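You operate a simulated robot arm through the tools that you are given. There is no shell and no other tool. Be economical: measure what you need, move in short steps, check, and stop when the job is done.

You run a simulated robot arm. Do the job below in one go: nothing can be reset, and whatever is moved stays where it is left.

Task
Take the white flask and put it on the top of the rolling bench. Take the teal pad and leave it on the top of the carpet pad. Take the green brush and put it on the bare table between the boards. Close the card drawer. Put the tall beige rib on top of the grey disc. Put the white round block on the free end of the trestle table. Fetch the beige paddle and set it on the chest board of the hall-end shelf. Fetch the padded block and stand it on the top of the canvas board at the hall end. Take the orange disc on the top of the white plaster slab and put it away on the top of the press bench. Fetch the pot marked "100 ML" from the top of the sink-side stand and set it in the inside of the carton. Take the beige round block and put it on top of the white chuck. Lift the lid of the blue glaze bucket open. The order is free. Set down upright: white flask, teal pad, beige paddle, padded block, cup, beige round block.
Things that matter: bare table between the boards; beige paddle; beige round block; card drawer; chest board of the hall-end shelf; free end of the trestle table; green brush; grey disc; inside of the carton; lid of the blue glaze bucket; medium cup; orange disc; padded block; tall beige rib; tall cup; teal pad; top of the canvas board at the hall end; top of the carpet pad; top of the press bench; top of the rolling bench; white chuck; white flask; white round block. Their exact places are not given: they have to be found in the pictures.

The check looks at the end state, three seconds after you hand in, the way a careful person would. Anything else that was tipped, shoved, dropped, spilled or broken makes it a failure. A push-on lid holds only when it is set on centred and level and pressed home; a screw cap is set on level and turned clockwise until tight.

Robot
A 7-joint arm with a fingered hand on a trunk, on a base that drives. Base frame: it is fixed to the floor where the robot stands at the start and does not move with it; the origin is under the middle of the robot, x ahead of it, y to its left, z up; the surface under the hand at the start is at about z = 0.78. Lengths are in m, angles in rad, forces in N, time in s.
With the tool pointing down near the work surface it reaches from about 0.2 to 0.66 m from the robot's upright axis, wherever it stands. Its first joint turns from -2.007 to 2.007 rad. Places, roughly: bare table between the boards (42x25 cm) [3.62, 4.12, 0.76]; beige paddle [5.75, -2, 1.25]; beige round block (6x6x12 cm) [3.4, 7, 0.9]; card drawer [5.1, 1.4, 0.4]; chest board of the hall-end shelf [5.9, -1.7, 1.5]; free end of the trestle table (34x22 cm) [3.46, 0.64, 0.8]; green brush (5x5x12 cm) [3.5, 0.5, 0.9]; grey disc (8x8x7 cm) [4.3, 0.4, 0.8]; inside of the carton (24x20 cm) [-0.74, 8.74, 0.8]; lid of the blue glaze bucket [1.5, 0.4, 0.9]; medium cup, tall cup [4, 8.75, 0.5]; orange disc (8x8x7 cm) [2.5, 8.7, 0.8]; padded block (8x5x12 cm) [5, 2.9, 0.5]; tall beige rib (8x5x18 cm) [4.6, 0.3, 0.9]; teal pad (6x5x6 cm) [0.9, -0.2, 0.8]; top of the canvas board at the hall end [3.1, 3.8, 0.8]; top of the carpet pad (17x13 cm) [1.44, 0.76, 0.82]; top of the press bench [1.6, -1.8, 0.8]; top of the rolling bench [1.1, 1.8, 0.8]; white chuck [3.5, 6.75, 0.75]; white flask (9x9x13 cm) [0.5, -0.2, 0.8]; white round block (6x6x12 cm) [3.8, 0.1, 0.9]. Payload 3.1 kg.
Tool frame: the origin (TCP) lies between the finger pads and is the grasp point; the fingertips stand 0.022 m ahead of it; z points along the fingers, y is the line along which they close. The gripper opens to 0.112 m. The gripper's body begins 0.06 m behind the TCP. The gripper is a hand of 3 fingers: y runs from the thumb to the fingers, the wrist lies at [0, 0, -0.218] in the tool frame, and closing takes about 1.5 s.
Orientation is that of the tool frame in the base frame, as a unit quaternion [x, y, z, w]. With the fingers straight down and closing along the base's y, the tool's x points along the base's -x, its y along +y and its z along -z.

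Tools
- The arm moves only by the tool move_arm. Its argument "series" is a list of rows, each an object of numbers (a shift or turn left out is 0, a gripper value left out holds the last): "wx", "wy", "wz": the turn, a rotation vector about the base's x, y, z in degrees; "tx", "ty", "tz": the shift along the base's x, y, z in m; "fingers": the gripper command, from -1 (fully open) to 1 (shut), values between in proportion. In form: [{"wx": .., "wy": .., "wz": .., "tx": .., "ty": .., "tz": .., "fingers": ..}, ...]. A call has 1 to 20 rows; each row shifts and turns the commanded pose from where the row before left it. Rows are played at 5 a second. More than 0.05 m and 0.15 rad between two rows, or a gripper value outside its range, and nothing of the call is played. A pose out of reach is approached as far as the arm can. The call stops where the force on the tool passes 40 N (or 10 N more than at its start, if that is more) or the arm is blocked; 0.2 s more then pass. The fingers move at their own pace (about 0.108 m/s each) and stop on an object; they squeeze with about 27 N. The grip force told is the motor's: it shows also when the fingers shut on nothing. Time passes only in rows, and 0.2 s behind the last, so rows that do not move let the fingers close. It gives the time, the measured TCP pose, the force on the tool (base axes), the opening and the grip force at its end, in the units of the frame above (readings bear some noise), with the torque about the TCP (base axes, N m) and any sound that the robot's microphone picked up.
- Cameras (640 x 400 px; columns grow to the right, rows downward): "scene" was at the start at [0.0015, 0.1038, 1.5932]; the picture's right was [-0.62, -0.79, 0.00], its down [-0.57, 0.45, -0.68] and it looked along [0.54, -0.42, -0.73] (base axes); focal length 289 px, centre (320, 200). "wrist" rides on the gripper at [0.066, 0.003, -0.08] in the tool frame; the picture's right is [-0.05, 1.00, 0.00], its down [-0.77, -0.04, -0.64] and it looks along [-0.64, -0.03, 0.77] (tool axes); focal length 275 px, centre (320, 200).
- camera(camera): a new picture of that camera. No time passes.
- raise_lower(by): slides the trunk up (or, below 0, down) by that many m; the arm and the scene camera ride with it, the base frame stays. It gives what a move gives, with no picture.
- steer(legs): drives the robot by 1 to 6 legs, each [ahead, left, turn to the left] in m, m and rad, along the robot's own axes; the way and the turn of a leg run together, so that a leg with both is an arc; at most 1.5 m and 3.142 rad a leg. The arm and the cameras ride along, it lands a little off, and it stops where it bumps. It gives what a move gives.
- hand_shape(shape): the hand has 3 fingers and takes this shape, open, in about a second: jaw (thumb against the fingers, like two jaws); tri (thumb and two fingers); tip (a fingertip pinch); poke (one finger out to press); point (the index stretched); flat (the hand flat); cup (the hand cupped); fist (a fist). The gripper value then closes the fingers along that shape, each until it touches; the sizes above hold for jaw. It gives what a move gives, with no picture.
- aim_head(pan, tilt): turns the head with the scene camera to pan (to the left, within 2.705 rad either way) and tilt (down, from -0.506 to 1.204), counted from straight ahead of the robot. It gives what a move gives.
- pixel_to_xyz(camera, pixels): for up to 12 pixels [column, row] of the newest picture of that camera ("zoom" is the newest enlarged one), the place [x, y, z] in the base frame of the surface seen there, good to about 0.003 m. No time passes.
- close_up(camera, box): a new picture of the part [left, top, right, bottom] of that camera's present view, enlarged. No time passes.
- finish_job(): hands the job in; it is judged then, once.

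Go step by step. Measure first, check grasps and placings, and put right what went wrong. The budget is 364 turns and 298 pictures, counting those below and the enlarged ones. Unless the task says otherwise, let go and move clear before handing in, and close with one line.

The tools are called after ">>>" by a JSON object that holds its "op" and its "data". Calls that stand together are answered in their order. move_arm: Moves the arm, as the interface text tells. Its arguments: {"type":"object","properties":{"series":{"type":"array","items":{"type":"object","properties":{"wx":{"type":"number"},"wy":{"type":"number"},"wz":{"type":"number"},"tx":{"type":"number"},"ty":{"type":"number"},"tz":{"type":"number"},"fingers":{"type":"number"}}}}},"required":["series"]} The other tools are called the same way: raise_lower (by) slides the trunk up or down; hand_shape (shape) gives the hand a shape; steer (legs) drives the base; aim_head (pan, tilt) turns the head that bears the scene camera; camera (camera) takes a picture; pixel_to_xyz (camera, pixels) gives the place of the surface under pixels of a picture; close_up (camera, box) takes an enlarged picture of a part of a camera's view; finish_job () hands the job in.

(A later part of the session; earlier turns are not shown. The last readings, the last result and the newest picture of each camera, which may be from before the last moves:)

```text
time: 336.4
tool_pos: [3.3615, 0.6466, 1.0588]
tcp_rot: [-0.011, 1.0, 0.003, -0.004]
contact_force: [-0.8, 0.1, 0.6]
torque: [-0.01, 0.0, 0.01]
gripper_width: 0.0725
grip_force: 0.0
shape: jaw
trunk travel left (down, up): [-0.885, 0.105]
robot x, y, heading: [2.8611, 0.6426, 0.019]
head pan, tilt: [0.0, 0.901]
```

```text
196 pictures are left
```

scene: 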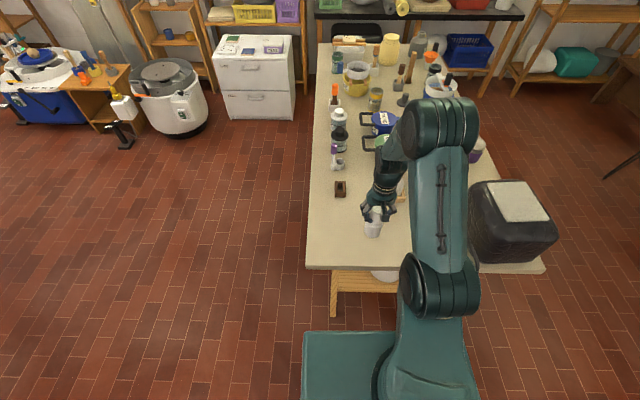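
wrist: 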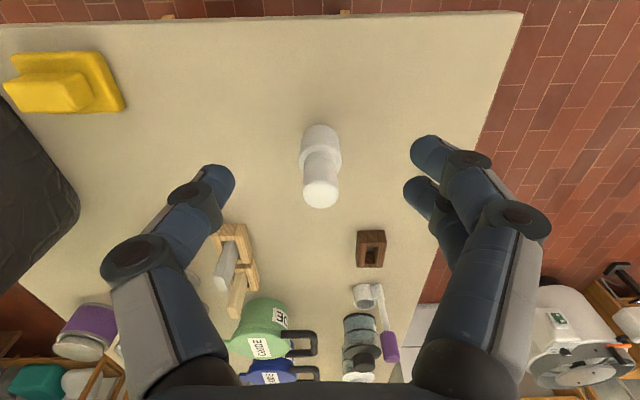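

Standing. Now to the rib and grey disc: I drive round to the table's other side.

>>> {"op": "steer", "data": {"legs": [[-0.42, 0, -0.018], [0, -1.38, 0], [1.4, 0, 0], [0.6, 0, 0], [0, 0, 1.57], [0.2, 0, 0]]}}

>>> {"op": "camera", "data": {"camera": "scene"}}

>>> {"op": "camera", "data": {"camera": "wrist"}}

```text
time: 360.1
tool_pos: [4.4552, -0.0506, 1.0561]
tcp_rot: [0.712, -0.702, 0.003, 0.004]
contact_force: [-0.7, -0.2, -0.7]
torque: [0.0, 0.0, 0.01]
gripper_width: 0.0724
grip_force: 0.1
shape: jaw
trunk travel left (down, up): [-0.885, 0.105]
robot x, y, heading: [4.455, -0.555, 1.582]
head pan, tilt: [0.0, 0.901]
```

```text
195 pictures are left
```

scene: 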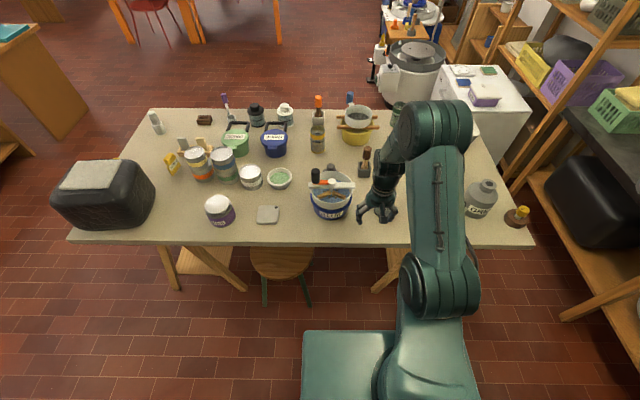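

```text
194 pictures are left
```

wrist: 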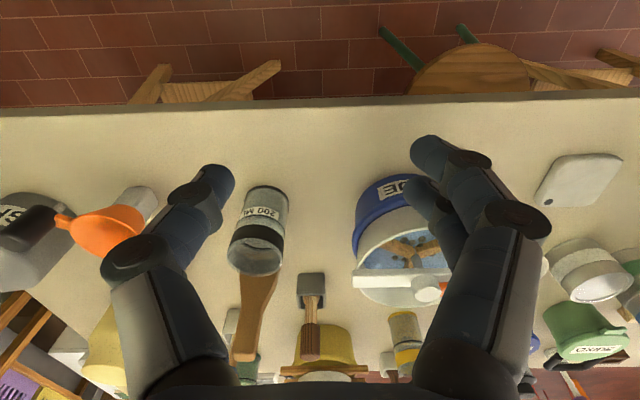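

I swing the hand aside to see the rib and the disc.

>>> {"op": "move_arm", "data": {"series": [{"tz": 0.045}, {"tz": 0.045}, {"tx": 0.045}, {"tx": 0.045}, {"tx": 0.045}, {"tx": 0.045}, {"tx": 0.045}, {"tx": 0.045}]}}

>>> {"op": "aim_head", "data": {"pan": 0.0, "tilt": 0.75}}

>>> {"op": "close_up", "data": {"camera": "scene", "box": [240, 110, 480, 260]}}

>>> {"op": "camera", "data": {"camera": "scene"}}

```text
time: 361.9
tool_pos: [4.7261, -0.0507, 1.1472]
tcp_rot: [0.712, -0.702, 0.001, 0.005]
contact_force: [-0.7, -0.2, 0.0]
torque: [0.0, 0.03, 0.02]
gripper_width: 0.0725
grip_force: 0.0
shape: jaw
trunk travel left (down, up): [-0.885, 0.105]
robot x, y, heading: [4.4545, -0.5552, 1.589]
head pan, tilt: [0.0, 0.901]
```

```text
time: 362.6
tool_pos: [4.7239, -0.052, 1.1489]
tcp_rot: [0.712, -0.702, 0.003, 0.005]
contact_force: [0.4, -0.7, -0.4]
torque: [-0.04, 0.03, -0.02]
gripper_width: 0.0723
grip_force: 0.1
shape: jaw
trunk travel left (down, up): [-0.885, 0.105]
robot x, y, heading: [4.4547, -0.5543, 1.582]
head pan, tilt: [0.0, 0.75]
```

```text
2.67 times, centred on (360, 185) of scene
```

zoom: 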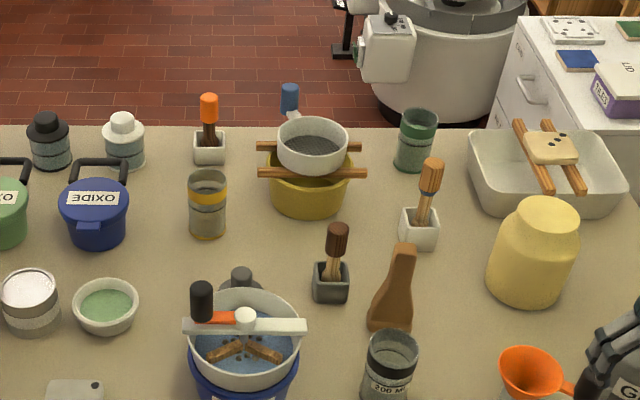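

```text
192 pictures are left
```

scene: 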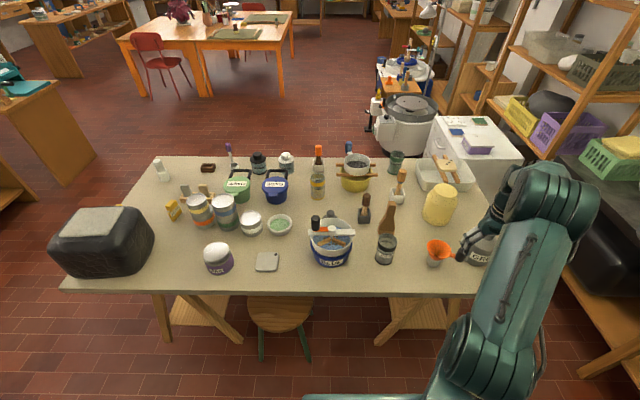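

>>> {"op": "close_up", "data": {"camera": "scene", "box": [350, 180, 430, 270]}}

>>> {"op": "pixel_to_xyz", "data": {"camera": "scene", "pixels": [[391, 204], [388, 220], [380, 230], [394, 231], [387, 240], [364, 200], [364, 218], [330, 213], [331, 218], [400, 180], [330, 228], [440, 205]]}}

```text
4.44 times, centred on (390, 225) of scene
```

zoom: 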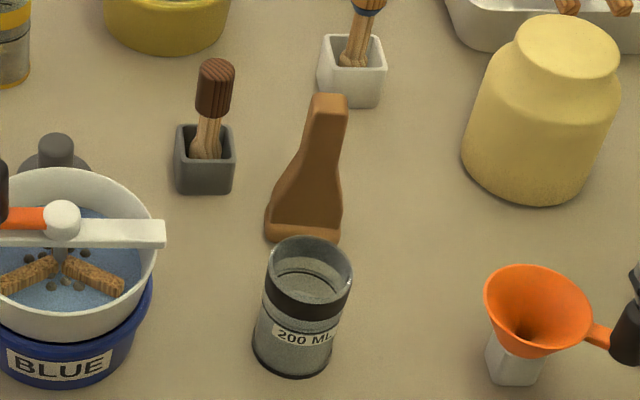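

```text
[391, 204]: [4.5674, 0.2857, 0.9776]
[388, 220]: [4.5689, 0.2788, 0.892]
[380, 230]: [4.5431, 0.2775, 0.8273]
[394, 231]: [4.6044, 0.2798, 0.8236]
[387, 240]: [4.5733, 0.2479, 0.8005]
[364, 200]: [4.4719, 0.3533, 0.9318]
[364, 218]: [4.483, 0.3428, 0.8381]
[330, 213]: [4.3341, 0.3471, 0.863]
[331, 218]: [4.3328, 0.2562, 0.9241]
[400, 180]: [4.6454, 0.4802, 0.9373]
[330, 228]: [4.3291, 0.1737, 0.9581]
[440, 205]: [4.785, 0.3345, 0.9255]
```

Rib neck top at (4.568,0.285,0.978). I close in 0.25 m and bring the hand above it.

>>> {"op": "steer", "data": {"legs": [[0.24, 0, -0.01]]}}

>>> {"op": "move_arm", "data": {"series": [{"tx": -0.045, "fingers": -0.5}, {"tx": -0.045}, {"tx": -0.045}, {"ty": 0.03}, {}]}}

>>> {"op": "camera", "data": {"camera": "wrist"}}

>>> {"op": "camera", "data": {"camera": "scene"}}

```text
time: 364.4
tool_pos: [4.7275, 0.1862, 1.1487]
tcp_rot: [0.709, -0.705, 0.003, 0.005]
contact_force: [0.3, -0.1, -0.2]
torque: [0.01, 0.03, 0.02]
gripper_width: 0.0722
grip_force: 0.0
shape: jaw
trunk travel left (down, up): [-0.885, 0.105]
robot x, y, heading: [4.4513, -0.3087, 1.57]
head pan, tilt: [0.0, 0.75]
```

```text
time: 365.6
tool_pos: [4.5922, 0.2166, 1.1484]
tcp_rot: [0.708, -0.706, 0.003, 0.005]
contact_force: [0.0, 1.1, -0.4]
torque: [0.03, 0.01, 0.02]
gripper_width: 0.0839
grip_force: 0.0
shape: jaw
trunk travel left (down, up): [-0.885, 0.105]
robot x, y, heading: [4.451, -0.3088, 1.573]
head pan, tilt: [0.0, 0.75]
```

```text
190 pictures are left
```

wrist: 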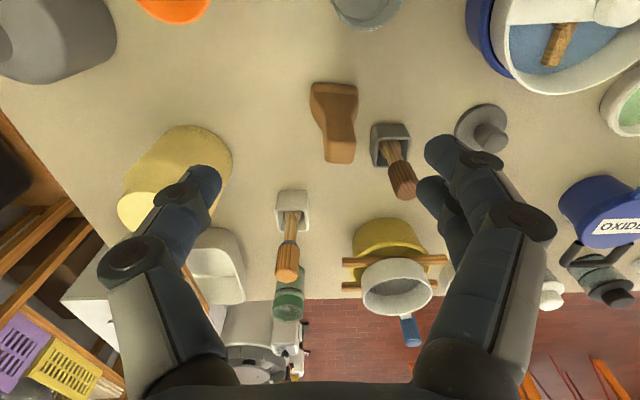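

```text
189 pictures are left
```

scene: 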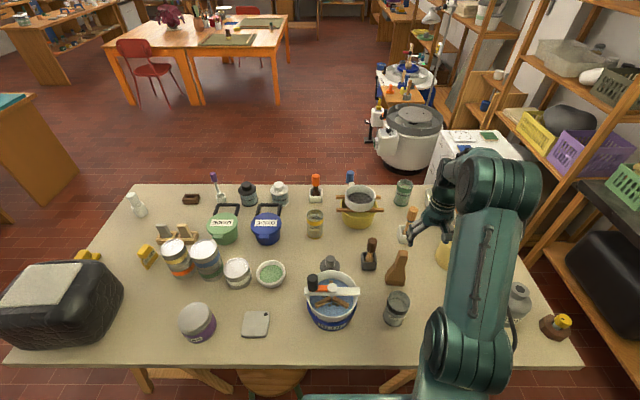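

>>> {"op": "close_up", "data": {"camera": "wrist", "box": [290, 60, 530, 210]}}

>>> {"op": "pixel_to_xyz", "data": {"camera": "wrist", "pixels": [[326, 160], [352, 160], [340, 155], [330, 148], [354, 145], [312, 90], [356, 90], [490, 136], [482, 122], [480, 132], [500, 115], [456, 130]]}}

```text
2.67 times, centred on (410, 135) of wrist
```

zoom: 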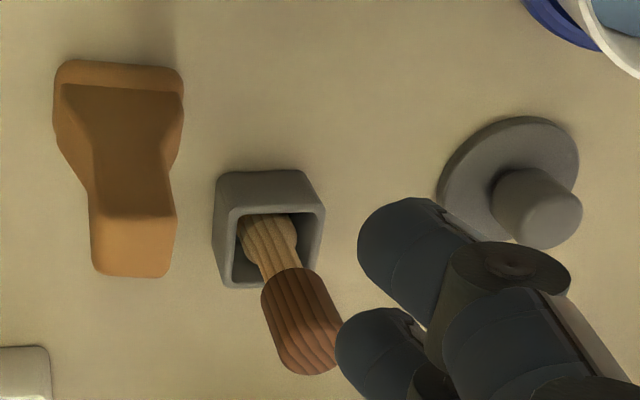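

```text
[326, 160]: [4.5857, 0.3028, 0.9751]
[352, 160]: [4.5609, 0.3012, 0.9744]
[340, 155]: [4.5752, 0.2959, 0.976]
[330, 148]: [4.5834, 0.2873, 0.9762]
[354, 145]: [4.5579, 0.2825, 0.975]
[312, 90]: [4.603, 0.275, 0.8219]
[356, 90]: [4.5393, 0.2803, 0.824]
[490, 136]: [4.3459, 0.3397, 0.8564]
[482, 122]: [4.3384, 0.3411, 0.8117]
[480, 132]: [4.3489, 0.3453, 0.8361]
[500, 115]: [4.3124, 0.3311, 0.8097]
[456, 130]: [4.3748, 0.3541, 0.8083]
```

Rib neck centre ≈(4.572,0.291). I descend to z 0.945 and grip it.

>>> {"op": "move_arm", "data": {"series": [{"tx": -0.01, "ty": 0.04}, {"tx": -0.01, "ty": 0.035}, {"tz": -0.045}, {"tz": -0.045}, {"tz": -0.045}, {"tz": -0.045}, {"tz": -0.022}, {}, {"fingers": 1}, {}, {}, {}, {}, {}, {}]}}

>>> {"op": "camera", "data": {"camera": "wrist"}}

```text
time: 368.8
tool_pos: [4.5717, 0.29, 0.9472]
tcp_rot: [0.709, -0.705, 0.002, 0.005]
contact_force: [-0.3, 0.7, -0.3]
torque: [-0.04, 0.03, 0.02]
gripper_width: 0.0272
grip_force: 26.6
shape: jaw
trunk travel left (down, up): [-0.885, 0.105]
robot x, y, heading: [4.4508, -0.3095, 1.575]
head pan, tilt: [0.0, 0.75]
```

```text
187 pictures are left
```

wrist: 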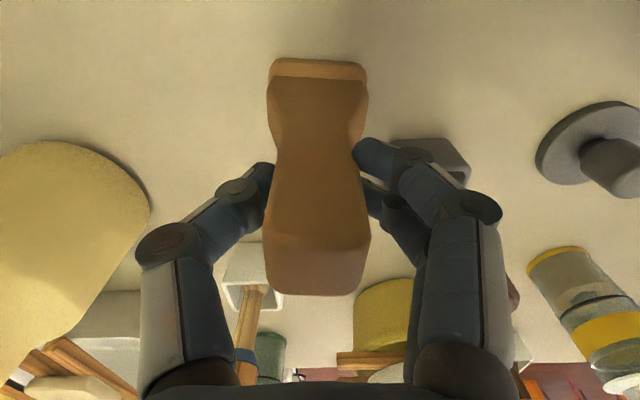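

Gripped. I measure the knob from here, then lift.

>>> {"op": "close_up", "data": {"camera": "wrist", "box": [520, 90, 640, 210]}}

>>> {"op": "pixel_to_xyz", "data": {"camera": "wrist", "pixels": [[620, 170], [635, 175], [610, 165], [635, 190], [590, 150], [540, 150], [600, 110], [560, 180]]}}

>>> {"op": "move_arm", "data": {"series": [{"tz": 0.045}, {"tz": 0.045}, {"tz": 0.045}, {}]}}

>>> {"op": "camera", "data": {"camera": "scene"}}

>>> {"op": "close_up", "data": {"camera": "scene", "box": [280, 220, 400, 340]}}

```text
3.33 times, centred on (580, 150) of wrist
```

zoom: 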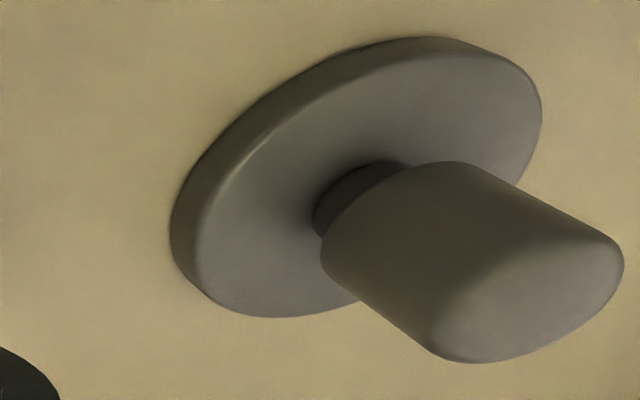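

```text
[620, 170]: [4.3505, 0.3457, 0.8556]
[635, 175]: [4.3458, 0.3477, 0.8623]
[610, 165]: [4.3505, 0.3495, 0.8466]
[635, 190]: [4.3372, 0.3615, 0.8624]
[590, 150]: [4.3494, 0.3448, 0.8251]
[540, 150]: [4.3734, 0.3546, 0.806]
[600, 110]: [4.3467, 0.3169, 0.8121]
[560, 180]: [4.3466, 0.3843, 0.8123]
```

```text
time: 369.8
tool_pos: [4.5734, 0.2906, 1.0808]
tcp_rot: [0.709, -0.705, 0.003, 0.005]
contact_force: [0.6, 0.8, -2.0]
torque: [-0.04, 0.03, -0.04]
gripper_width: 0.0273
grip_force: 27.1
shape: jaw
trunk travel left (down, up): [-0.885, 0.105]
robot x, y, heading: [4.4558, -0.3099, 1.576]
head pan, tilt: [0.0, 0.75]
```

```text
185 pictures are left
```

scene: 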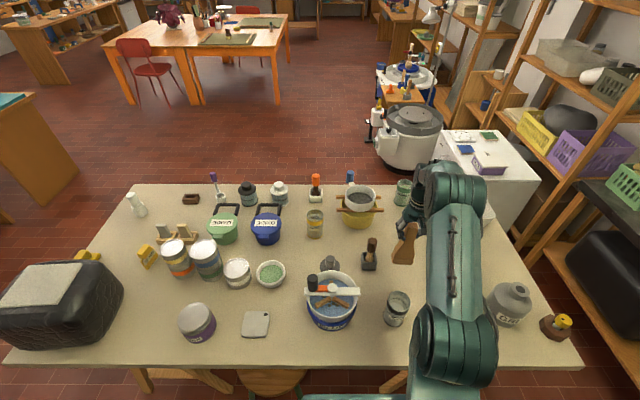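

```text
3.33 times, centred on (340, 280) of scene
```

zoom: 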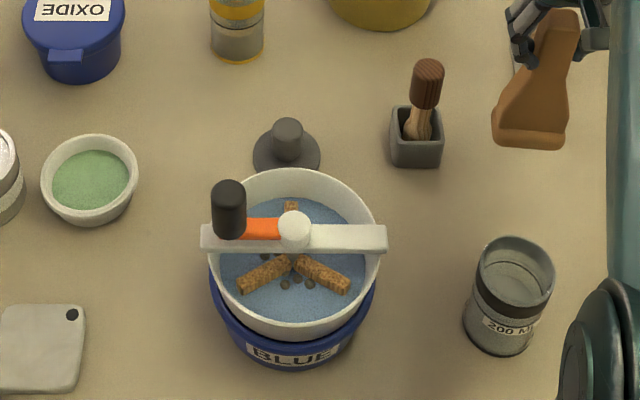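

>>> {"op": "pixel_to_xyz", "data": {"camera": "zoom", "pixels": [[288, 125], [278, 128], [297, 128], [257, 152], [318, 152], [265, 140], [311, 140], [285, 165], [260, 165]]}}

```text
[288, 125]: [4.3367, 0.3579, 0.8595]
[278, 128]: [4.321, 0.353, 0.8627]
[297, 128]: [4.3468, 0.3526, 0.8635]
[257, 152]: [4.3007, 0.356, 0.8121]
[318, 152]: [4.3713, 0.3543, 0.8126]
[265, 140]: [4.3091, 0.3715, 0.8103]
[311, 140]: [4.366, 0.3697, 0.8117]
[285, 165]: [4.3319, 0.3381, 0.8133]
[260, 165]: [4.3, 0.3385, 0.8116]
```

Knob centre ≈(4.336,0.348), top ≈0.866. I raise the rib, nudge the base left and ahead, and move above it.

>>> {"op": "move_arm", "data": {"series": [{"tz": 0.045}, {"tz": 0.035}, {}]}}

>>> {"op": "steer", "data": {"legs": [[0.035, 0.1, -0.004]]}}

>>> {"op": "move_arm", "data": {"series": [{"tx": -0.045}, {"tx": -0.045}, {"tx": -0.04}, {}]}}

```text
time: 370.6
tool_pos: [4.5719, 0.2908, 1.1605]
tcp_rot: [0.708, -0.706, 0.003, 0.005]
contact_force: [-0.7, 0.6, -2.1]
torque: [0.0, -0.02, 0.03]
gripper_width: 0.0271
grip_force: 27.4
shape: jaw
trunk travel left (down, up): [-0.885, 0.105]
robot x, y, heading: [4.453, -0.3111, 1.57]
head pan, tilt: [0.0, 0.75]
```

```text
time: 371.8
tool_pos: [4.4744, 0.3261, 1.1612]
tcp_rot: [0.707, -0.707, 0.002, 0.005]
contact_force: [-0.6, 0.0, -0.9]
torque: [0.0, -0.01, 0.0]
gripper_width: 0.0272
grip_force: 27.1
shape: jaw
trunk travel left (down, up): [-0.885, 0.105]
robot x, y, heading: [4.3526, -0.2742, 1.571]
head pan, tilt: [0.0, 0.75]
```

```text
time: 372.8
tool_pos: [4.3465, 0.3267, 1.1606]
tcp_rot: [0.707, -0.707, 0.001, 0.005]
contact_force: [-0.3, 0.5, -2.1]
torque: [0.02, 0.0, -0.02]
gripper_width: 0.0272
grip_force: 27.0
shape: jaw
trunk travel left (down, up): [-0.885, 0.105]
robot x, y, heading: [4.3552, -0.2738, 1.568]
head pan, tilt: [0.0, 0.75]
```

>>> {"op": "camera", "data": {"camera": "scene"}}

>>> {"op": "close_up", "data": {"camera": "scene", "box": [280, 180, 400, 300]}}

>>> {"op": "camera", "data": {"camera": "wrist"}}

```text
183 pictures are left
```

scene: 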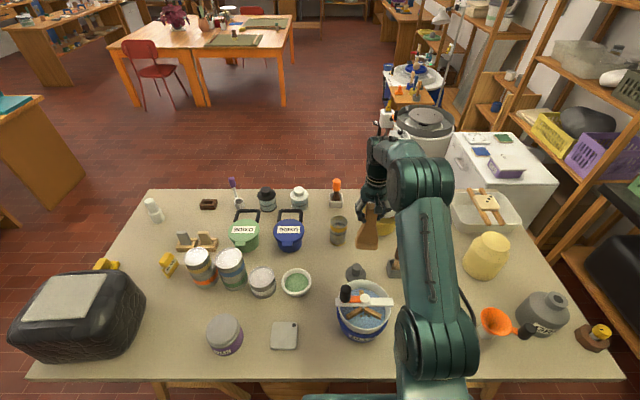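

```text
3.33 times, centred on (340, 240) of scene
```

zoom: 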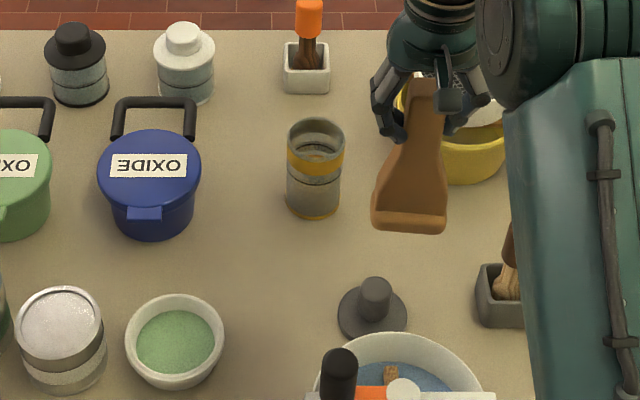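

```text
181 pictures are left
```

wrist: 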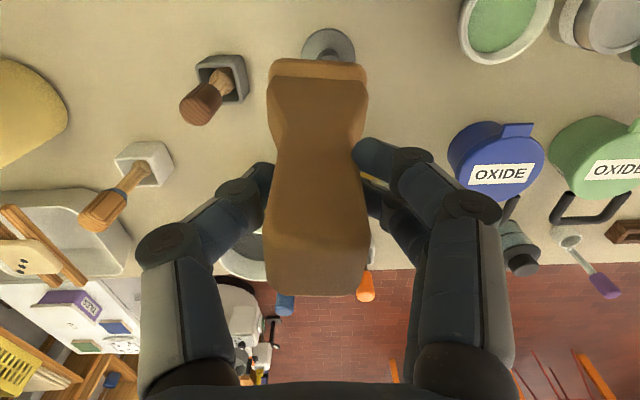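

>>> {"op": "pixel_to_xyz", "data": {"camera": "zoom", "pixels": [[376, 225], [440, 230], [380, 205], [442, 210], [408, 228], [376, 285], [366, 290], [387, 290], [343, 315], [404, 315], [410, 150]]}}

>>> {"op": "pixel_to_xyz", "data": {"camera": "wrist", "pixels": [[275, 65], [362, 70], [318, 62], [275, 78], [360, 82], [318, 180]]}}

```text
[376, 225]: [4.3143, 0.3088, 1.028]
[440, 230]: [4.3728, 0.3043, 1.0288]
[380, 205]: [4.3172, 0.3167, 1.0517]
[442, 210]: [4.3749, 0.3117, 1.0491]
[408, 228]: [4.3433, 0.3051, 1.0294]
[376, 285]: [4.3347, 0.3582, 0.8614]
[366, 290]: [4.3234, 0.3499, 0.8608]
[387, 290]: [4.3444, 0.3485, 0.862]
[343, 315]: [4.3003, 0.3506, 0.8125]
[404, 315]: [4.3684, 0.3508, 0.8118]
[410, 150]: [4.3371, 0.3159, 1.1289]
```

```text
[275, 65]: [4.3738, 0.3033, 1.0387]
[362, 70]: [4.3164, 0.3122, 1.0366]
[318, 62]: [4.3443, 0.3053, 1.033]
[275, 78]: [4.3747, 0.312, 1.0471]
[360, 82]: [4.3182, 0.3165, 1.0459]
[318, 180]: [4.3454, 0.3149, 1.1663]
```

Rib base centre nearly equals the TCP in plan. I shift by (-0.010,+0.021) and lower toward the knob, slowly at the end.

>>> {"op": "move_arm", "data": {"series": [{"tx": -0.01, "ty": 0.011}, {"ty": 0.01}, {}, {"tz": -0.045}, {"tz": -0.045}, {"tz": -0.03}, {"tz": -0.012}, {}]}}

>>> {"op": "close_up", "data": {"camera": "scene", "box": [300, 190, 420, 310]}}

```text
time: 374.6
tool_pos: [4.3348, 0.3469, 1.0298]
tcp_rot: [0.707, -0.707, 0.002, 0.006]
contact_force: [-0.8, 0.5, 0.1]
torque: [0.01, -0.03, -0.02]
gripper_width: 0.0272
grip_force: 27.3
shape: jaw
trunk travel left (down, up): [-0.885, 0.105]
robot x, y, heading: [4.3523, -0.275, 1.568]
head pan, tilt: [0.0, 0.75]
```

```text
3.33 times, centred on (360, 250) of scene
```

zoom: 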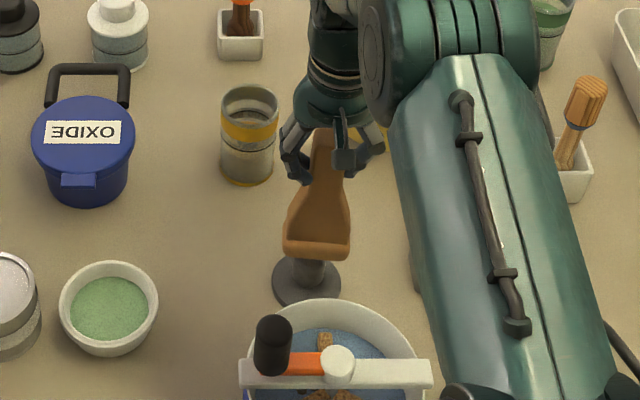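

>>> {"op": "pixel_to_xyz", "data": {"camera": "zoom", "pixels": [[287, 247], [347, 250], [318, 250], [275, 283], [338, 283], [296, 270], [322, 272], [309, 268], [318, 200]]}}

```text
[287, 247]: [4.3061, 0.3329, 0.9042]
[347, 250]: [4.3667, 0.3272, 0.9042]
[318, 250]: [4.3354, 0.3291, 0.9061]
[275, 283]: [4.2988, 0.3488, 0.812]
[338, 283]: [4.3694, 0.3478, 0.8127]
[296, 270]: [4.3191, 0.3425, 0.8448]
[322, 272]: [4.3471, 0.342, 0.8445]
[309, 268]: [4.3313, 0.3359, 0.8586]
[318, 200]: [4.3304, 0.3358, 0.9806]
```

>>> {"op": "move_arm", "data": {"series": [{"tx": -0.002}, {"tz": -0.008}, {}, {"tz": -0.003}, {}, {"tz": -0.002}, {}, {"tz": -0.002}, {}]}}

```text
time: 376.6
tool_pos: [4.3338, 0.3472, 1.0146]
tcp_rot: [-0.707, 0.707, -0.002, -0.004]
contact_force: [0.3, 1.0, -2.1]
torque: [-0.01, -0.01, 0.0]
gripper_width: 0.0271
grip_force: 27.0
shape: jaw
trunk travel left (down, up): [-0.885, 0.105]
robot x, y, heading: [4.3529, -0.275, 1.576]
head pan, tilt: [0.0, 0.75]
```

>>> {"op": "move_arm", "data": {"series": [{"tz": -0.001}, {}, {"tz": -0.001}, {}, {"tz": -0.001}, {}]}}

```text
time: 378.0
tool_pos: [4.3317, 0.3484, 1.0111]
tcp_rot: [-0.707, 0.707, -0.002, -0.005]
contact_force: [0.4, -0.4, -1.1]
torque: [0.02, 0.02, -0.01]
gripper_width: 0.027
grip_force: 27.0
shape: jaw
trunk travel left (down, up): [-0.885, 0.105]
robot x, y, heading: [4.3533, -0.2774, 1.565]
head pan, tilt: [0.0, 0.75]
```

>>> {"op": "move_arm", "data": {"series": [{"tz": -0.001}, {}, {"tz": -0.001}, {}, {"tz": -0.001}, {}]}}

>>> {"op": "close_up", "data": {"camera": "scene", "box": [310, 220, 390, 300]}}

```text
time: 379.4
tool_pos: [4.3338, 0.348, 1.007]
tcp_rot: [0.707, -0.707, 0.002, 0.005]
contact_force: [1.3, -0.1, -2.2]
torque: [0.0, 0.01, 0.02]
gripper_width: 0.0273
grip_force: 27.3
shape: jaw
trunk travel left (down, up): [-0.885, 0.105]
robot x, y, heading: [4.3544, -0.2715, 1.568]
head pan, tilt: [0.0, 0.75]
```

```text
5.00 times, centred on (350, 260) of scene
```

zoom: 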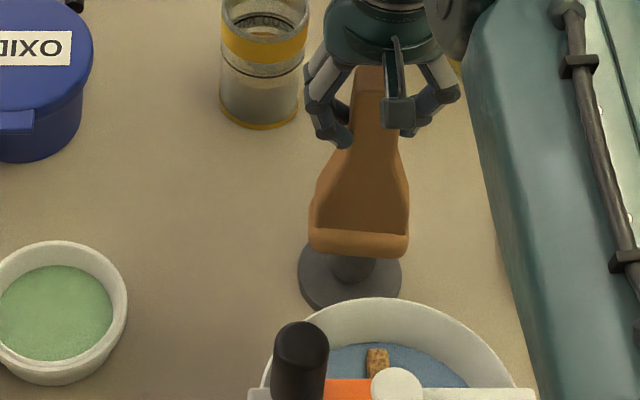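

>>> {"op": "move_arm", "data": {"series": [{"tz": -0.0015}, {}, {"tz": -0.0015}, {}]}}

```text
time: 380.4
tool_pos: [4.334, 0.3465, 1.0066]
tcp_rot: [0.707, -0.707, 0.001, 0.004]
contact_force: [0.4, -0.1, 11.3]
torque: [0.01, -0.03, 0.01]
gripper_width: 0.0275
grip_force: 27.4
shape: jaw
trunk travel left (down, up): [-0.885, 0.105]
robot x, y, heading: [4.3516, -0.2771, 1.568]
head pan, tilt: [0.0, 0.75]
```

Contact with almost no torque, so it is centred. I ease and release gradually.

>>> {"op": "move_arm", "data": {"series": [{"tz": 0.001}, {}, {"fingers": 0.46}, {}, {}, {"fingers": 0.4}, {}, {"fingers": 0.3}, {}, {"fingers": 0.1}, {}, {}]}}

>>> {"op": "close_up", "data": {"camera": "scene", "box": [310, 200, 390, 300]}}

>>> {"op": "camera", "data": {"camera": "wrist"}}

```text
time: 383.0
tool_pos: [4.3333, 0.3468, 1.0071]
tcp_rot: [-0.707, 0.707, -0.002, -0.005]
contact_force: [0.6, 0.7, 0.1]
torque: [0.0, 0.0, -0.06]
gripper_width: 0.0495
grip_force: 0.1
shape: jaw
trunk travel left (down, up): [-0.885, 0.105]
robot x, y, heading: [4.3541, -0.2769, 1.569]
head pan, tilt: [0.0, 0.75]
```

```text
4.00 times, centred on (350, 250) of scene
```

zoom: 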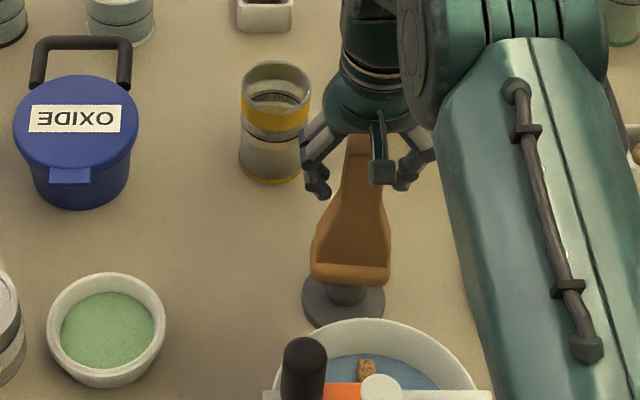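

```text
177 pictures are left
```

wrist: 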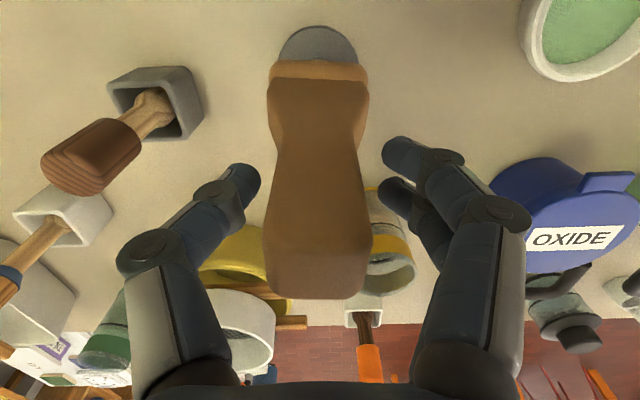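

It stands balanced. I open more and lift straight up, then back away slowly.

>>> {"op": "move_arm", "data": {"series": [{"fingers": -0.2}, {}, {}, {"tz": 0.02}, {"tz": 0.03}, {"tz": 0.03}, {"tz": 0.04}, {"tz": 0.04}, {"ty": -0.04}, {"ty": -0.04}, {"ty": -0.04}]}}

>>> {"op": "steer", "data": {"legs": [[-0.3, 0, 0]]}}

>>> {"op": "camera", "data": {"camera": "scene"}}

>>> {"op": "close_up", "data": {"camera": "scene", "box": [290, 150, 420, 270]}}

```text
time: 385.4
tool_pos: [4.3327, 0.2252, 1.1673]
tcp_rot: [-0.707, 0.707, -0.001, -0.004]
contact_force: [1.1, -1.1, 0.1]
torque: [0.02, -0.03, 0.0]
gripper_width: 0.0667
grip_force: 0.0
shape: jaw
trunk travel left (down, up): [-0.885, 0.105]
robot x, y, heading: [4.3537, -0.2752, 1.572]
head pan, tilt: [0.0, 0.75]
```

```text
time: 387.4
tool_pos: [4.3315, -0.0725, 1.166]
tcp_rot: [0.708, -0.707, 0.002, 0.004]
contact_force: [0.0, -0.8, 0.5]
torque: [-0.01, -0.04, -0.02]
gripper_width: 0.0664
grip_force: 0.0
shape: jaw
trunk travel left (down, up): [-0.885, 0.105]
robot x, y, heading: [4.3507, -0.5785, 1.575]
head pan, tilt: [0.0, 0.75]
```

```text
176 pictures are left
```

scene: 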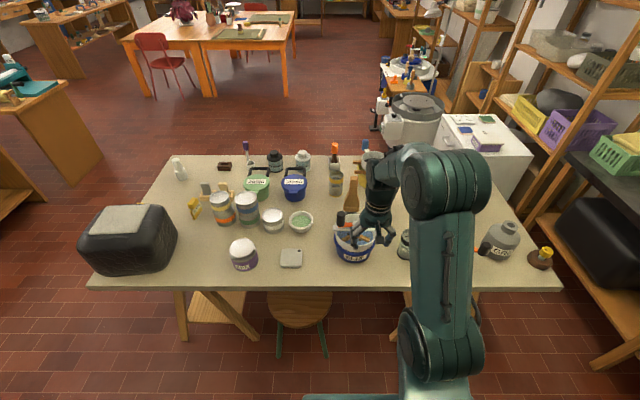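

```text
3.33 times, centred on (355, 210) of scene
```

zoom: 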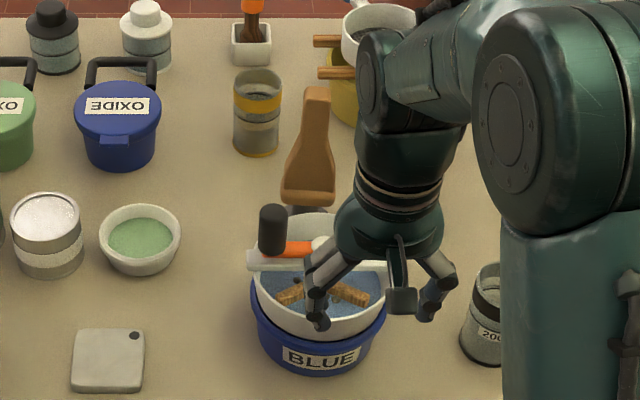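

The rib stays on the disc. Next I look toward the hall-end shelf.

>>> {"op": "aim_head", "data": {"pan": -2.1, "tilt": 0.25}}

>>> {"op": "camera", "data": {"camera": "scene"}}

>>> {"op": "close_up", "data": {"camera": "scene", "box": [160, 0, 480, 250]}}

```text
time: 389.4
tool_pos: [4.3334, -0.072, 1.1667]
tcp_rot: [0.708, -0.706, 0.002, 0.005]
contact_force: [-0.4, -0.1, 0.3]
torque: [0.02, 0.01, -0.01]
gripper_width: 0.0669
grip_force: 0.1
shape: jaw
trunk travel left (down, up): [-0.885, 0.105]
robot x, y, heading: [4.3539, -0.5757, 1.573]
head pan, tilt: [-2.1, 0.25]
```

```text
174 pictures are left
```

scene: 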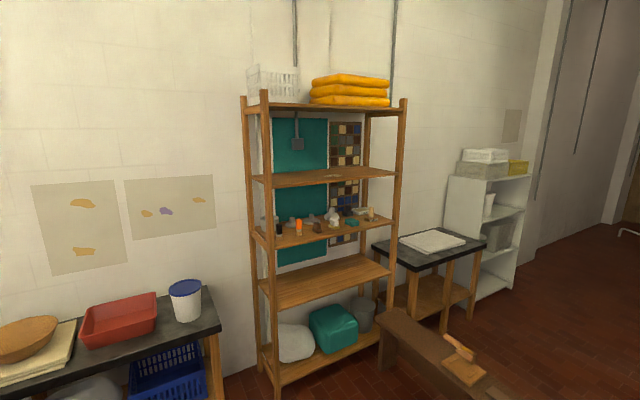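

```text
1.60 times, centred on (320, 125) of scene
```

zoom: 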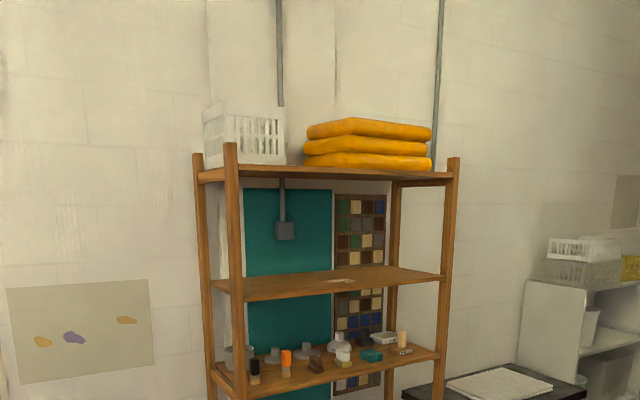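

>>> {"op": "pixel_to_xyz", "data": {"camera": "scene", "pixels": [[370, 214], [330, 178], [258, 185], [390, 175], [275, 240], [390, 220], [390, 312], [300, 228], [262, 250], [398, 250], [450, 330], [345, 222]]}}

>>> {"op": "close_up", "data": {"camera": "scene", "box": [240, 150, 410, 260]}}

```text
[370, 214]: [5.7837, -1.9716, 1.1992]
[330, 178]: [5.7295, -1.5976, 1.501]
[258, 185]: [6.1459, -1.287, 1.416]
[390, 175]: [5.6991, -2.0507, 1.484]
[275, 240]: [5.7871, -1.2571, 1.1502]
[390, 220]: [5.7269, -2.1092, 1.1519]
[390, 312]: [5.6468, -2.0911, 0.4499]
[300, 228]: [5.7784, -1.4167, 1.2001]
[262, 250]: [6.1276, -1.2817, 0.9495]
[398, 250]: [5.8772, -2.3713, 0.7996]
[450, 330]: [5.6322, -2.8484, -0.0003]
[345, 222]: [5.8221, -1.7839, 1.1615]
```

```text
3.64 times, centred on (325, 205) of scene
```

zoom: 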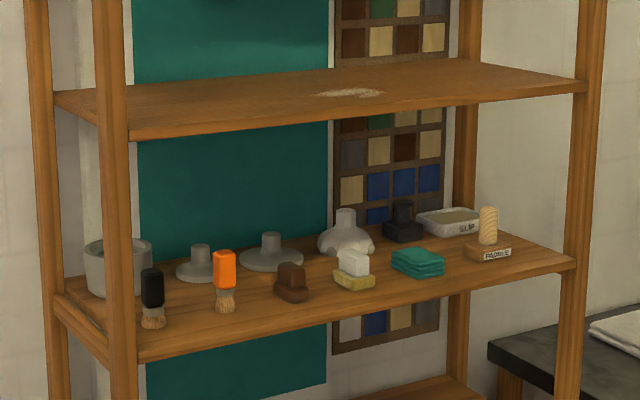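

The paddle ("PADDLE" label) sits near (5.78,-1.97,1.2) on the shelf under the 1.49 m board. I check the floor route and obstacles.

>>> {"op": "aim_head", "data": {"pan": -2.3, "tilt": 0.75}}

>>> {"op": "camera", "data": {"camera": "scene"}}

>>> {"op": "pixel_to_xyz", "data": {"camera": "scene", "pixels": [[230, 150], [280, 180], [330, 260], [200, 120], [240, 60], [180, 130], [330, 130], [400, 330], [150, 250], [220, 200]]}}

```text
time: 390.4
tool_pos: [4.3319, -0.0711, 1.1676]
tcp_rot: [0.708, -0.706, 0.002, 0.005]
contact_force: [-0.5, 0.0, 0.0]
torque: [-0.01, -0.02, 0.0]
gripper_width: 0.0668
grip_force: 0.0
shape: jaw
trunk travel left (down, up): [-0.885, 0.105]
robot x, y, heading: [4.3518, -0.5767, 1.573]
head pan, tilt: [-2.3, 0.75]
```

```text
171 pictures are left
```

scene: 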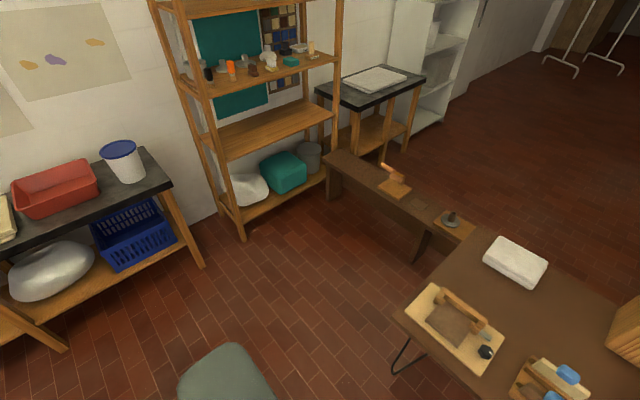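

```text
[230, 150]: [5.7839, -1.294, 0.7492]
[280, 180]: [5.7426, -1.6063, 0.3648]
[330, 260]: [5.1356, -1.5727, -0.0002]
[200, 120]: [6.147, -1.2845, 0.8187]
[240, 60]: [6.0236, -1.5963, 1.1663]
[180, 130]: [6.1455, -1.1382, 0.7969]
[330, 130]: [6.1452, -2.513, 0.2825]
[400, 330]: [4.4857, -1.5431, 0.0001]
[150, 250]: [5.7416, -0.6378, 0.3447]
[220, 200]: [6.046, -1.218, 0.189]
```

>>> {"op": "pixel_to_xyz", "data": {"camera": "scene", "pixels": [[328, 165], [345, 152], [415, 230], [440, 205], [335, 195], [412, 260], [397, 318], [393, 185], [452, 215], [245, 235], [335, 150], [355, 165]]}}

>>> {"op": "close_up", "data": {"camera": "scene", "box": [290, 120, 500, 280]}}

```text
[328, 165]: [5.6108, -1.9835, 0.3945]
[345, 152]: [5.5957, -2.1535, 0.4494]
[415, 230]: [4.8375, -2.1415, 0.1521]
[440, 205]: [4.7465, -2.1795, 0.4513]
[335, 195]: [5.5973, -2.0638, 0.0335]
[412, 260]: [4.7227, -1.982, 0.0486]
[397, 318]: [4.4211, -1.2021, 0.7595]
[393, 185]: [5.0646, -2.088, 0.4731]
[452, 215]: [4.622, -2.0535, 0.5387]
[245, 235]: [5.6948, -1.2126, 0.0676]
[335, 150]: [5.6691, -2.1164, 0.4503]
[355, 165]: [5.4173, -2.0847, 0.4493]
```

```text
2.50 times, centred on (395, 200) of scene
```

zoom: 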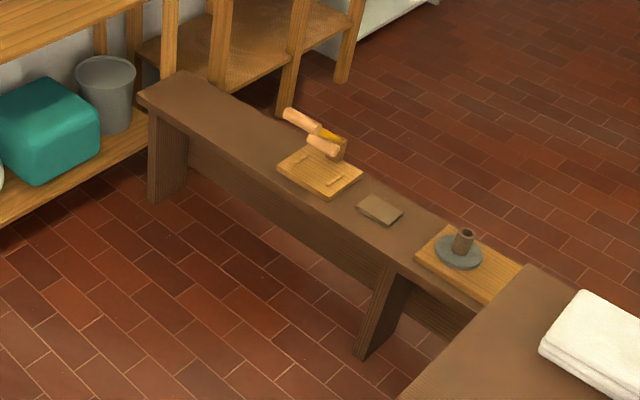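

The low bench occupies y<-1.98. I retract the arm slightly, drive to (5.1,-0.58), turn, then slide to about (5.1,-1.5).

>>> {"op": "move_arm", "data": {"series": [{"ty": -0.05}, {"ty": -0.05}, {"ty": -0.05, "fingers": -1}, {}]}}

>>> {"op": "steer", "data": {"legs": [[0, -0.7, 0], [0, 0, -1.573], [0, -0.92, 0], [0, 0, -0.55]]}}

>>> {"op": "aim_head", "data": {"pan": 0.0, "tilt": 0.3}}

>>> {"op": "camera", "data": {"camera": "scene"}}

```text
time: 391.4
tool_pos: [4.3319, -0.2216, 1.1672]
tcp_rot: [0.708, -0.707, 0.003, 0.005]
contact_force: [-0.8, 0.0, 0.4]
torque: [-0.02, -0.03, -0.03]
gripper_width: 0.1115
grip_force: 0.1
shape: jaw
trunk travel left (down, up): [-0.885, 0.105]
robot x, y, heading: [4.3556, -0.5709, 1.573]
head pan, tilt: [-2.3, 0.75]
```

```text
time: 405.0
tool_pos: [5.372, -1.6572, 1.1673]
tcp_rot: [0.272, 0.962, 0.003, -0.005]
contact_force: [0.3, -0.1, -0.4]
torque: [0.02, 0.01, -0.02]
gripper_width: 0.1123
grip_force: 0.0
shape: jaw
trunk travel left (down, up): [-0.885, 0.105]
robot x, y, heading: [5.0623, -1.4881, -0.551]
head pan, tilt: [-2.3, 0.75]
```

```text
time: 407.1
tool_pos: [5.3714, -1.6575, 1.1673]
tcp_rot: [0.272, 0.962, 0.003, -0.005]
contact_force: [0.5, 0.6, 0.3]
torque: [0.02, 0.01, 0.0]
gripper_width: 0.1117
grip_force: 0.1
shape: jaw
trunk travel left (down, up): [-0.885, 0.105]
robot x, y, heading: [5.0642, -1.4901, -0.553]
head pan, tilt: [0.0, 0.3]
```

```text
169 pictures are left
```

scene: 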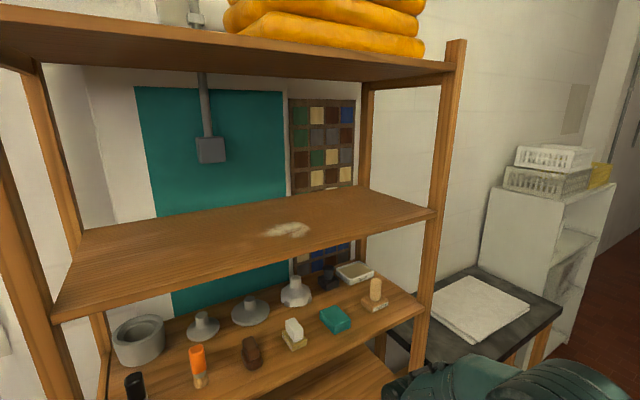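

>>> {"op": "close_up", "data": {"camera": "scene", "box": [310, 250, 440, 350]}}

>>> {"op": "pixel_to_xyz", "data": {"camera": "scene", "pixels": [[376, 290], [376, 282], [374, 305], [424, 312], [422, 270], [310, 245], [433, 205], [335, 320], [355, 272], [400, 215], [150, 240], [440, 240]]}}

```text
4.00 times, centred on (375, 300) of scene
```

zoom: 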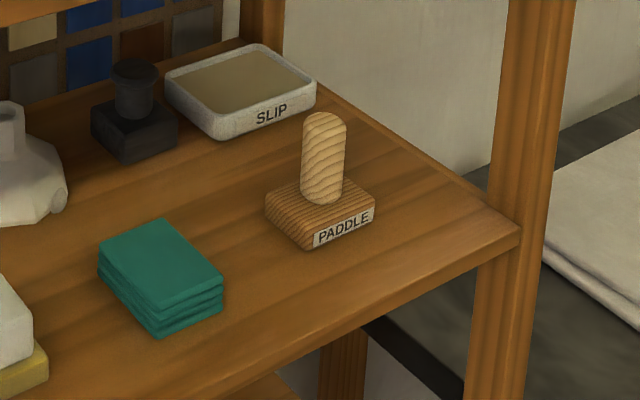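

```text
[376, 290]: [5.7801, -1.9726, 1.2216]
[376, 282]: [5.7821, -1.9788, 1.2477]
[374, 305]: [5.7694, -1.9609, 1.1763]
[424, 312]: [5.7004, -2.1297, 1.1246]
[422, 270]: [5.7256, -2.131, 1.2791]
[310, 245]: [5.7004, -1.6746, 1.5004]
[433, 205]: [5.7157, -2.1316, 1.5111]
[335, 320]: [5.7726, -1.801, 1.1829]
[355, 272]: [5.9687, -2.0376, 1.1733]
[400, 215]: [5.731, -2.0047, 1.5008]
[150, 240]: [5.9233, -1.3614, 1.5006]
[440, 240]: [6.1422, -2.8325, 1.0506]
```

Knob centre ≈(5.79,-1.975), z 1.185–1.253. I close in 0.14 m, then tilt the tool forward 45° while extending to a pre-grasp.

>>> {"op": "steer", "data": {"legs": [[0.14, 0, -0.035]]}}

>>> {"op": "move_arm", "data": {"series": [{"tx": 0.035, "ty": -0.023, "tz": 0.01, "wx": -4.44, "wy": -6.66}, {"tx": 0.035, "ty": -0.023, "tz": 0.01, "wx": -4.44, "wy": -6.66}, {"tx": 0.035, "ty": -0.023, "tz": 0.01, "wx": -4.44, "wy": -6.66}, {"tx": 0.03, "ty": -0.02, "tz": 0.01, "wx": -4.44, "wy": -6.66}, {"tx": 0.02, "ty": -0.013, "tz": 0.01, "wx": -4.44, "wy": -6.66}, {"wx": -2.7, "wy": -4.1, "tz": 0.008}, {}]}}

>>> {"op": "camera", "data": {"camera": "scene"}}

>>> {"op": "camera", "data": {"camera": "wrist"}}

```text
time: 408.5
tool_pos: [5.4823, -1.7436, 1.1673]
tcp_rot: [0.289, 0.957, 0.003, -0.004]
contact_force: [-0.2, 0.4, 0.7]
torque: [-0.02, 0.01, -0.03]
gripper_width: 0.1119
grip_force: 0.1
shape: jaw
trunk travel left (down, up): [-0.885, 0.105]
robot x, y, heading: [5.1781, -1.5671, -0.587]
head pan, tilt: [0.0, 0.3]
```

```text
time: 410.1
tool_pos: [5.6423, -1.8473, 1.2207]
tcp_rot: [0.27, 0.895, -0.098, 0.342]
contact_force: [-0.3, -1.1, 0.8]
torque: [0.03, -0.01, 0.04]
gripper_width: 0.1118
grip_force: 0.1
shape: jaw
out of reach, approached as far as the arm can: row 6
trunk travel left (down, up): [-0.885, 0.105]
robot x, y, heading: [5.1787, -1.5656, -0.59]
head pan, tilt: [0.0, 0.3]
```

```text
167 pictures are left
```

scene: 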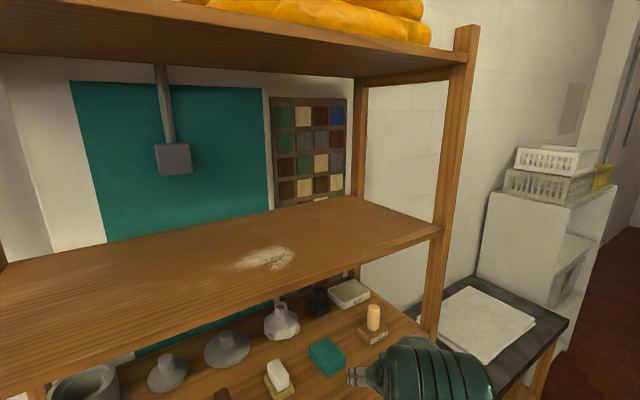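

```text
166 pictures are left
```

wrist: 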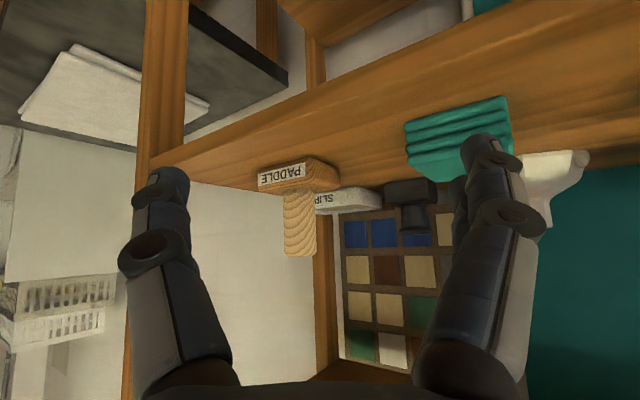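

The knob appears between the fingers at (300,225). I measure it.

>>> {"op": "pixel_to_xyz", "data": {"camera": "wrist", "pixels": [[300, 225], [287, 225], [314, 225], [300, 250], [300, 200], [290, 175], [160, 180], [450, 110]]}}

>>> {"op": "close_up", "data": {"camera": "wrist", "box": [220, 120, 400, 280]}}

```text
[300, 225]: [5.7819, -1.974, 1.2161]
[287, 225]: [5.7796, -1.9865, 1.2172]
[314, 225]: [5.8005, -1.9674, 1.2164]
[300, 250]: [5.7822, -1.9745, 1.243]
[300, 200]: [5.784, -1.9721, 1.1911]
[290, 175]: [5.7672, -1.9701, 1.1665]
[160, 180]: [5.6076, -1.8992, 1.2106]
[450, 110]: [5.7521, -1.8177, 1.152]
```

```text
2.50 times, centred on (310, 200) of wrist
```

zoom: 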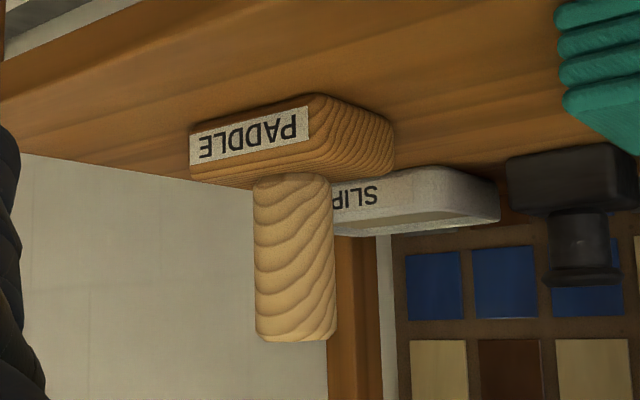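

Offset: 2.7 cm to the right, 20 cm ahead. I align and advance.

>>> {"op": "move_arm", "data": {"series": [{"tx": -0.015, "ty": -0.0225}, {"tx": 0.033, "ty": -0.022}, {"tx": 0.033, "ty": -0.022}, {"tx": 0.033, "ty": -0.022}, {"tx": 0.033, "ty": -0.022}, {}]}}

>>> {"op": "camera", "data": {"camera": "wrist"}}

```text
time: 411.5
tool_pos: [5.762, -1.9544, 1.2195]
tcp_rot: [0.267, 0.887, -0.108, 0.362]
contact_force: [0.3, -0.7, 1.1]
torque: [0.01, 0.01, 0.02]
gripper_width: 0.1118
grip_force: 0.1
shape: jaw
trunk travel left (down, up): [-0.885, 0.105]
robot x, y, heading: [5.1775, -1.5654, -0.592]
head pan, tilt: [0.0, 0.3]
```

```text
164 pictures are left
```

wrist: 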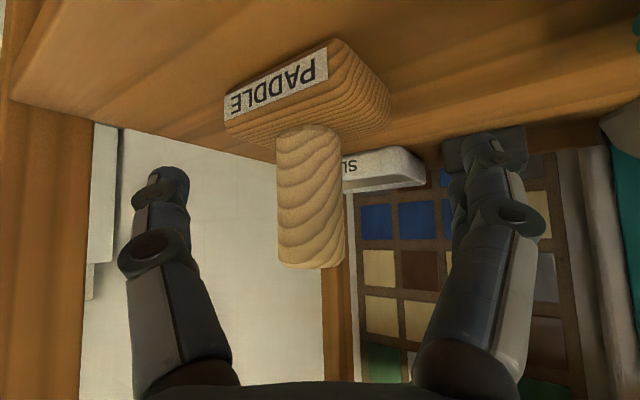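

>>> {"op": "pixel_to_xyz", "data": {"camera": "wrist", "pixels": [[310, 200], [282, 200], [340, 200], [310, 250], [310, 160], [80, 100]]}}

>>> {"op": "move_arm", "data": {"series": [{"tx": 0.02, "ty": -0.014}, {"tx": 0.011, "ty": -0.009}, {}]}}

```text
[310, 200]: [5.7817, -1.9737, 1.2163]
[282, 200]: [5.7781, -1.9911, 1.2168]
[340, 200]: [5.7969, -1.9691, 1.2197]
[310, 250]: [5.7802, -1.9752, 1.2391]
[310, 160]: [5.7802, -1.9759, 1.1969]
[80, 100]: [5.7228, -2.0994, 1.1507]
```

```text
time: 412.3
tool_pos: [5.792, -1.9805, 1.2205]
tcp_rot: [0.267, 0.887, -0.108, 0.362]
contact_force: [-0.3, 0.4, 0.4]
torque: [-0.03, 0.01, -0.02]
gripper_width: 0.112
grip_force: 0.0
shape: jaw
trunk travel left (down, up): [-0.885, 0.105]
robot x, y, heading: [5.1813, -1.5644, -0.588]
head pan, tilt: [0.0, 0.3]
```

>>> {"op": "move_arm", "data": {"series": [{"fingers": 1}, {}, {}, {}, {}, {}, {}, {"tz": 0.02}, {"tz": 0.015}, {}]}}

>>> {"op": "camera", "data": {"camera": "wrist"}}

```text
time: 414.5
tool_pos: [5.7924, -1.9802, 1.256]
tcp_rot: [0.267, 0.887, -0.107, 0.361]
contact_force: [0.0, 0.0, -2.9]
torque: [0.04, 0.0, 0.01]
gripper_width: 0.0275
grip_force: 26.5
shape: jaw
trunk travel left (down, up): [-0.885, 0.105]
robot x, y, heading: [5.1796, -1.5661, -0.581]
head pan, tilt: [0.0, 0.3]
```

```text
163 pictures are left
```

wrist: 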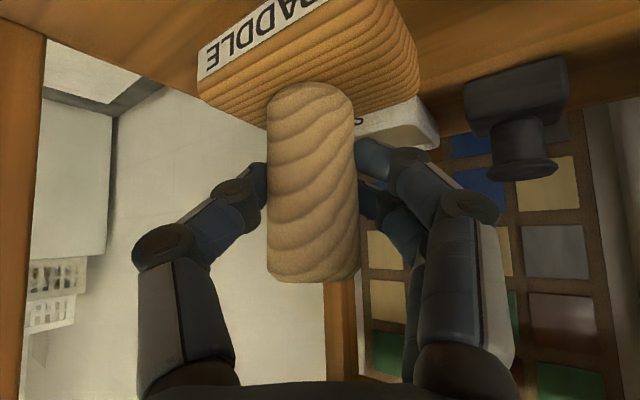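

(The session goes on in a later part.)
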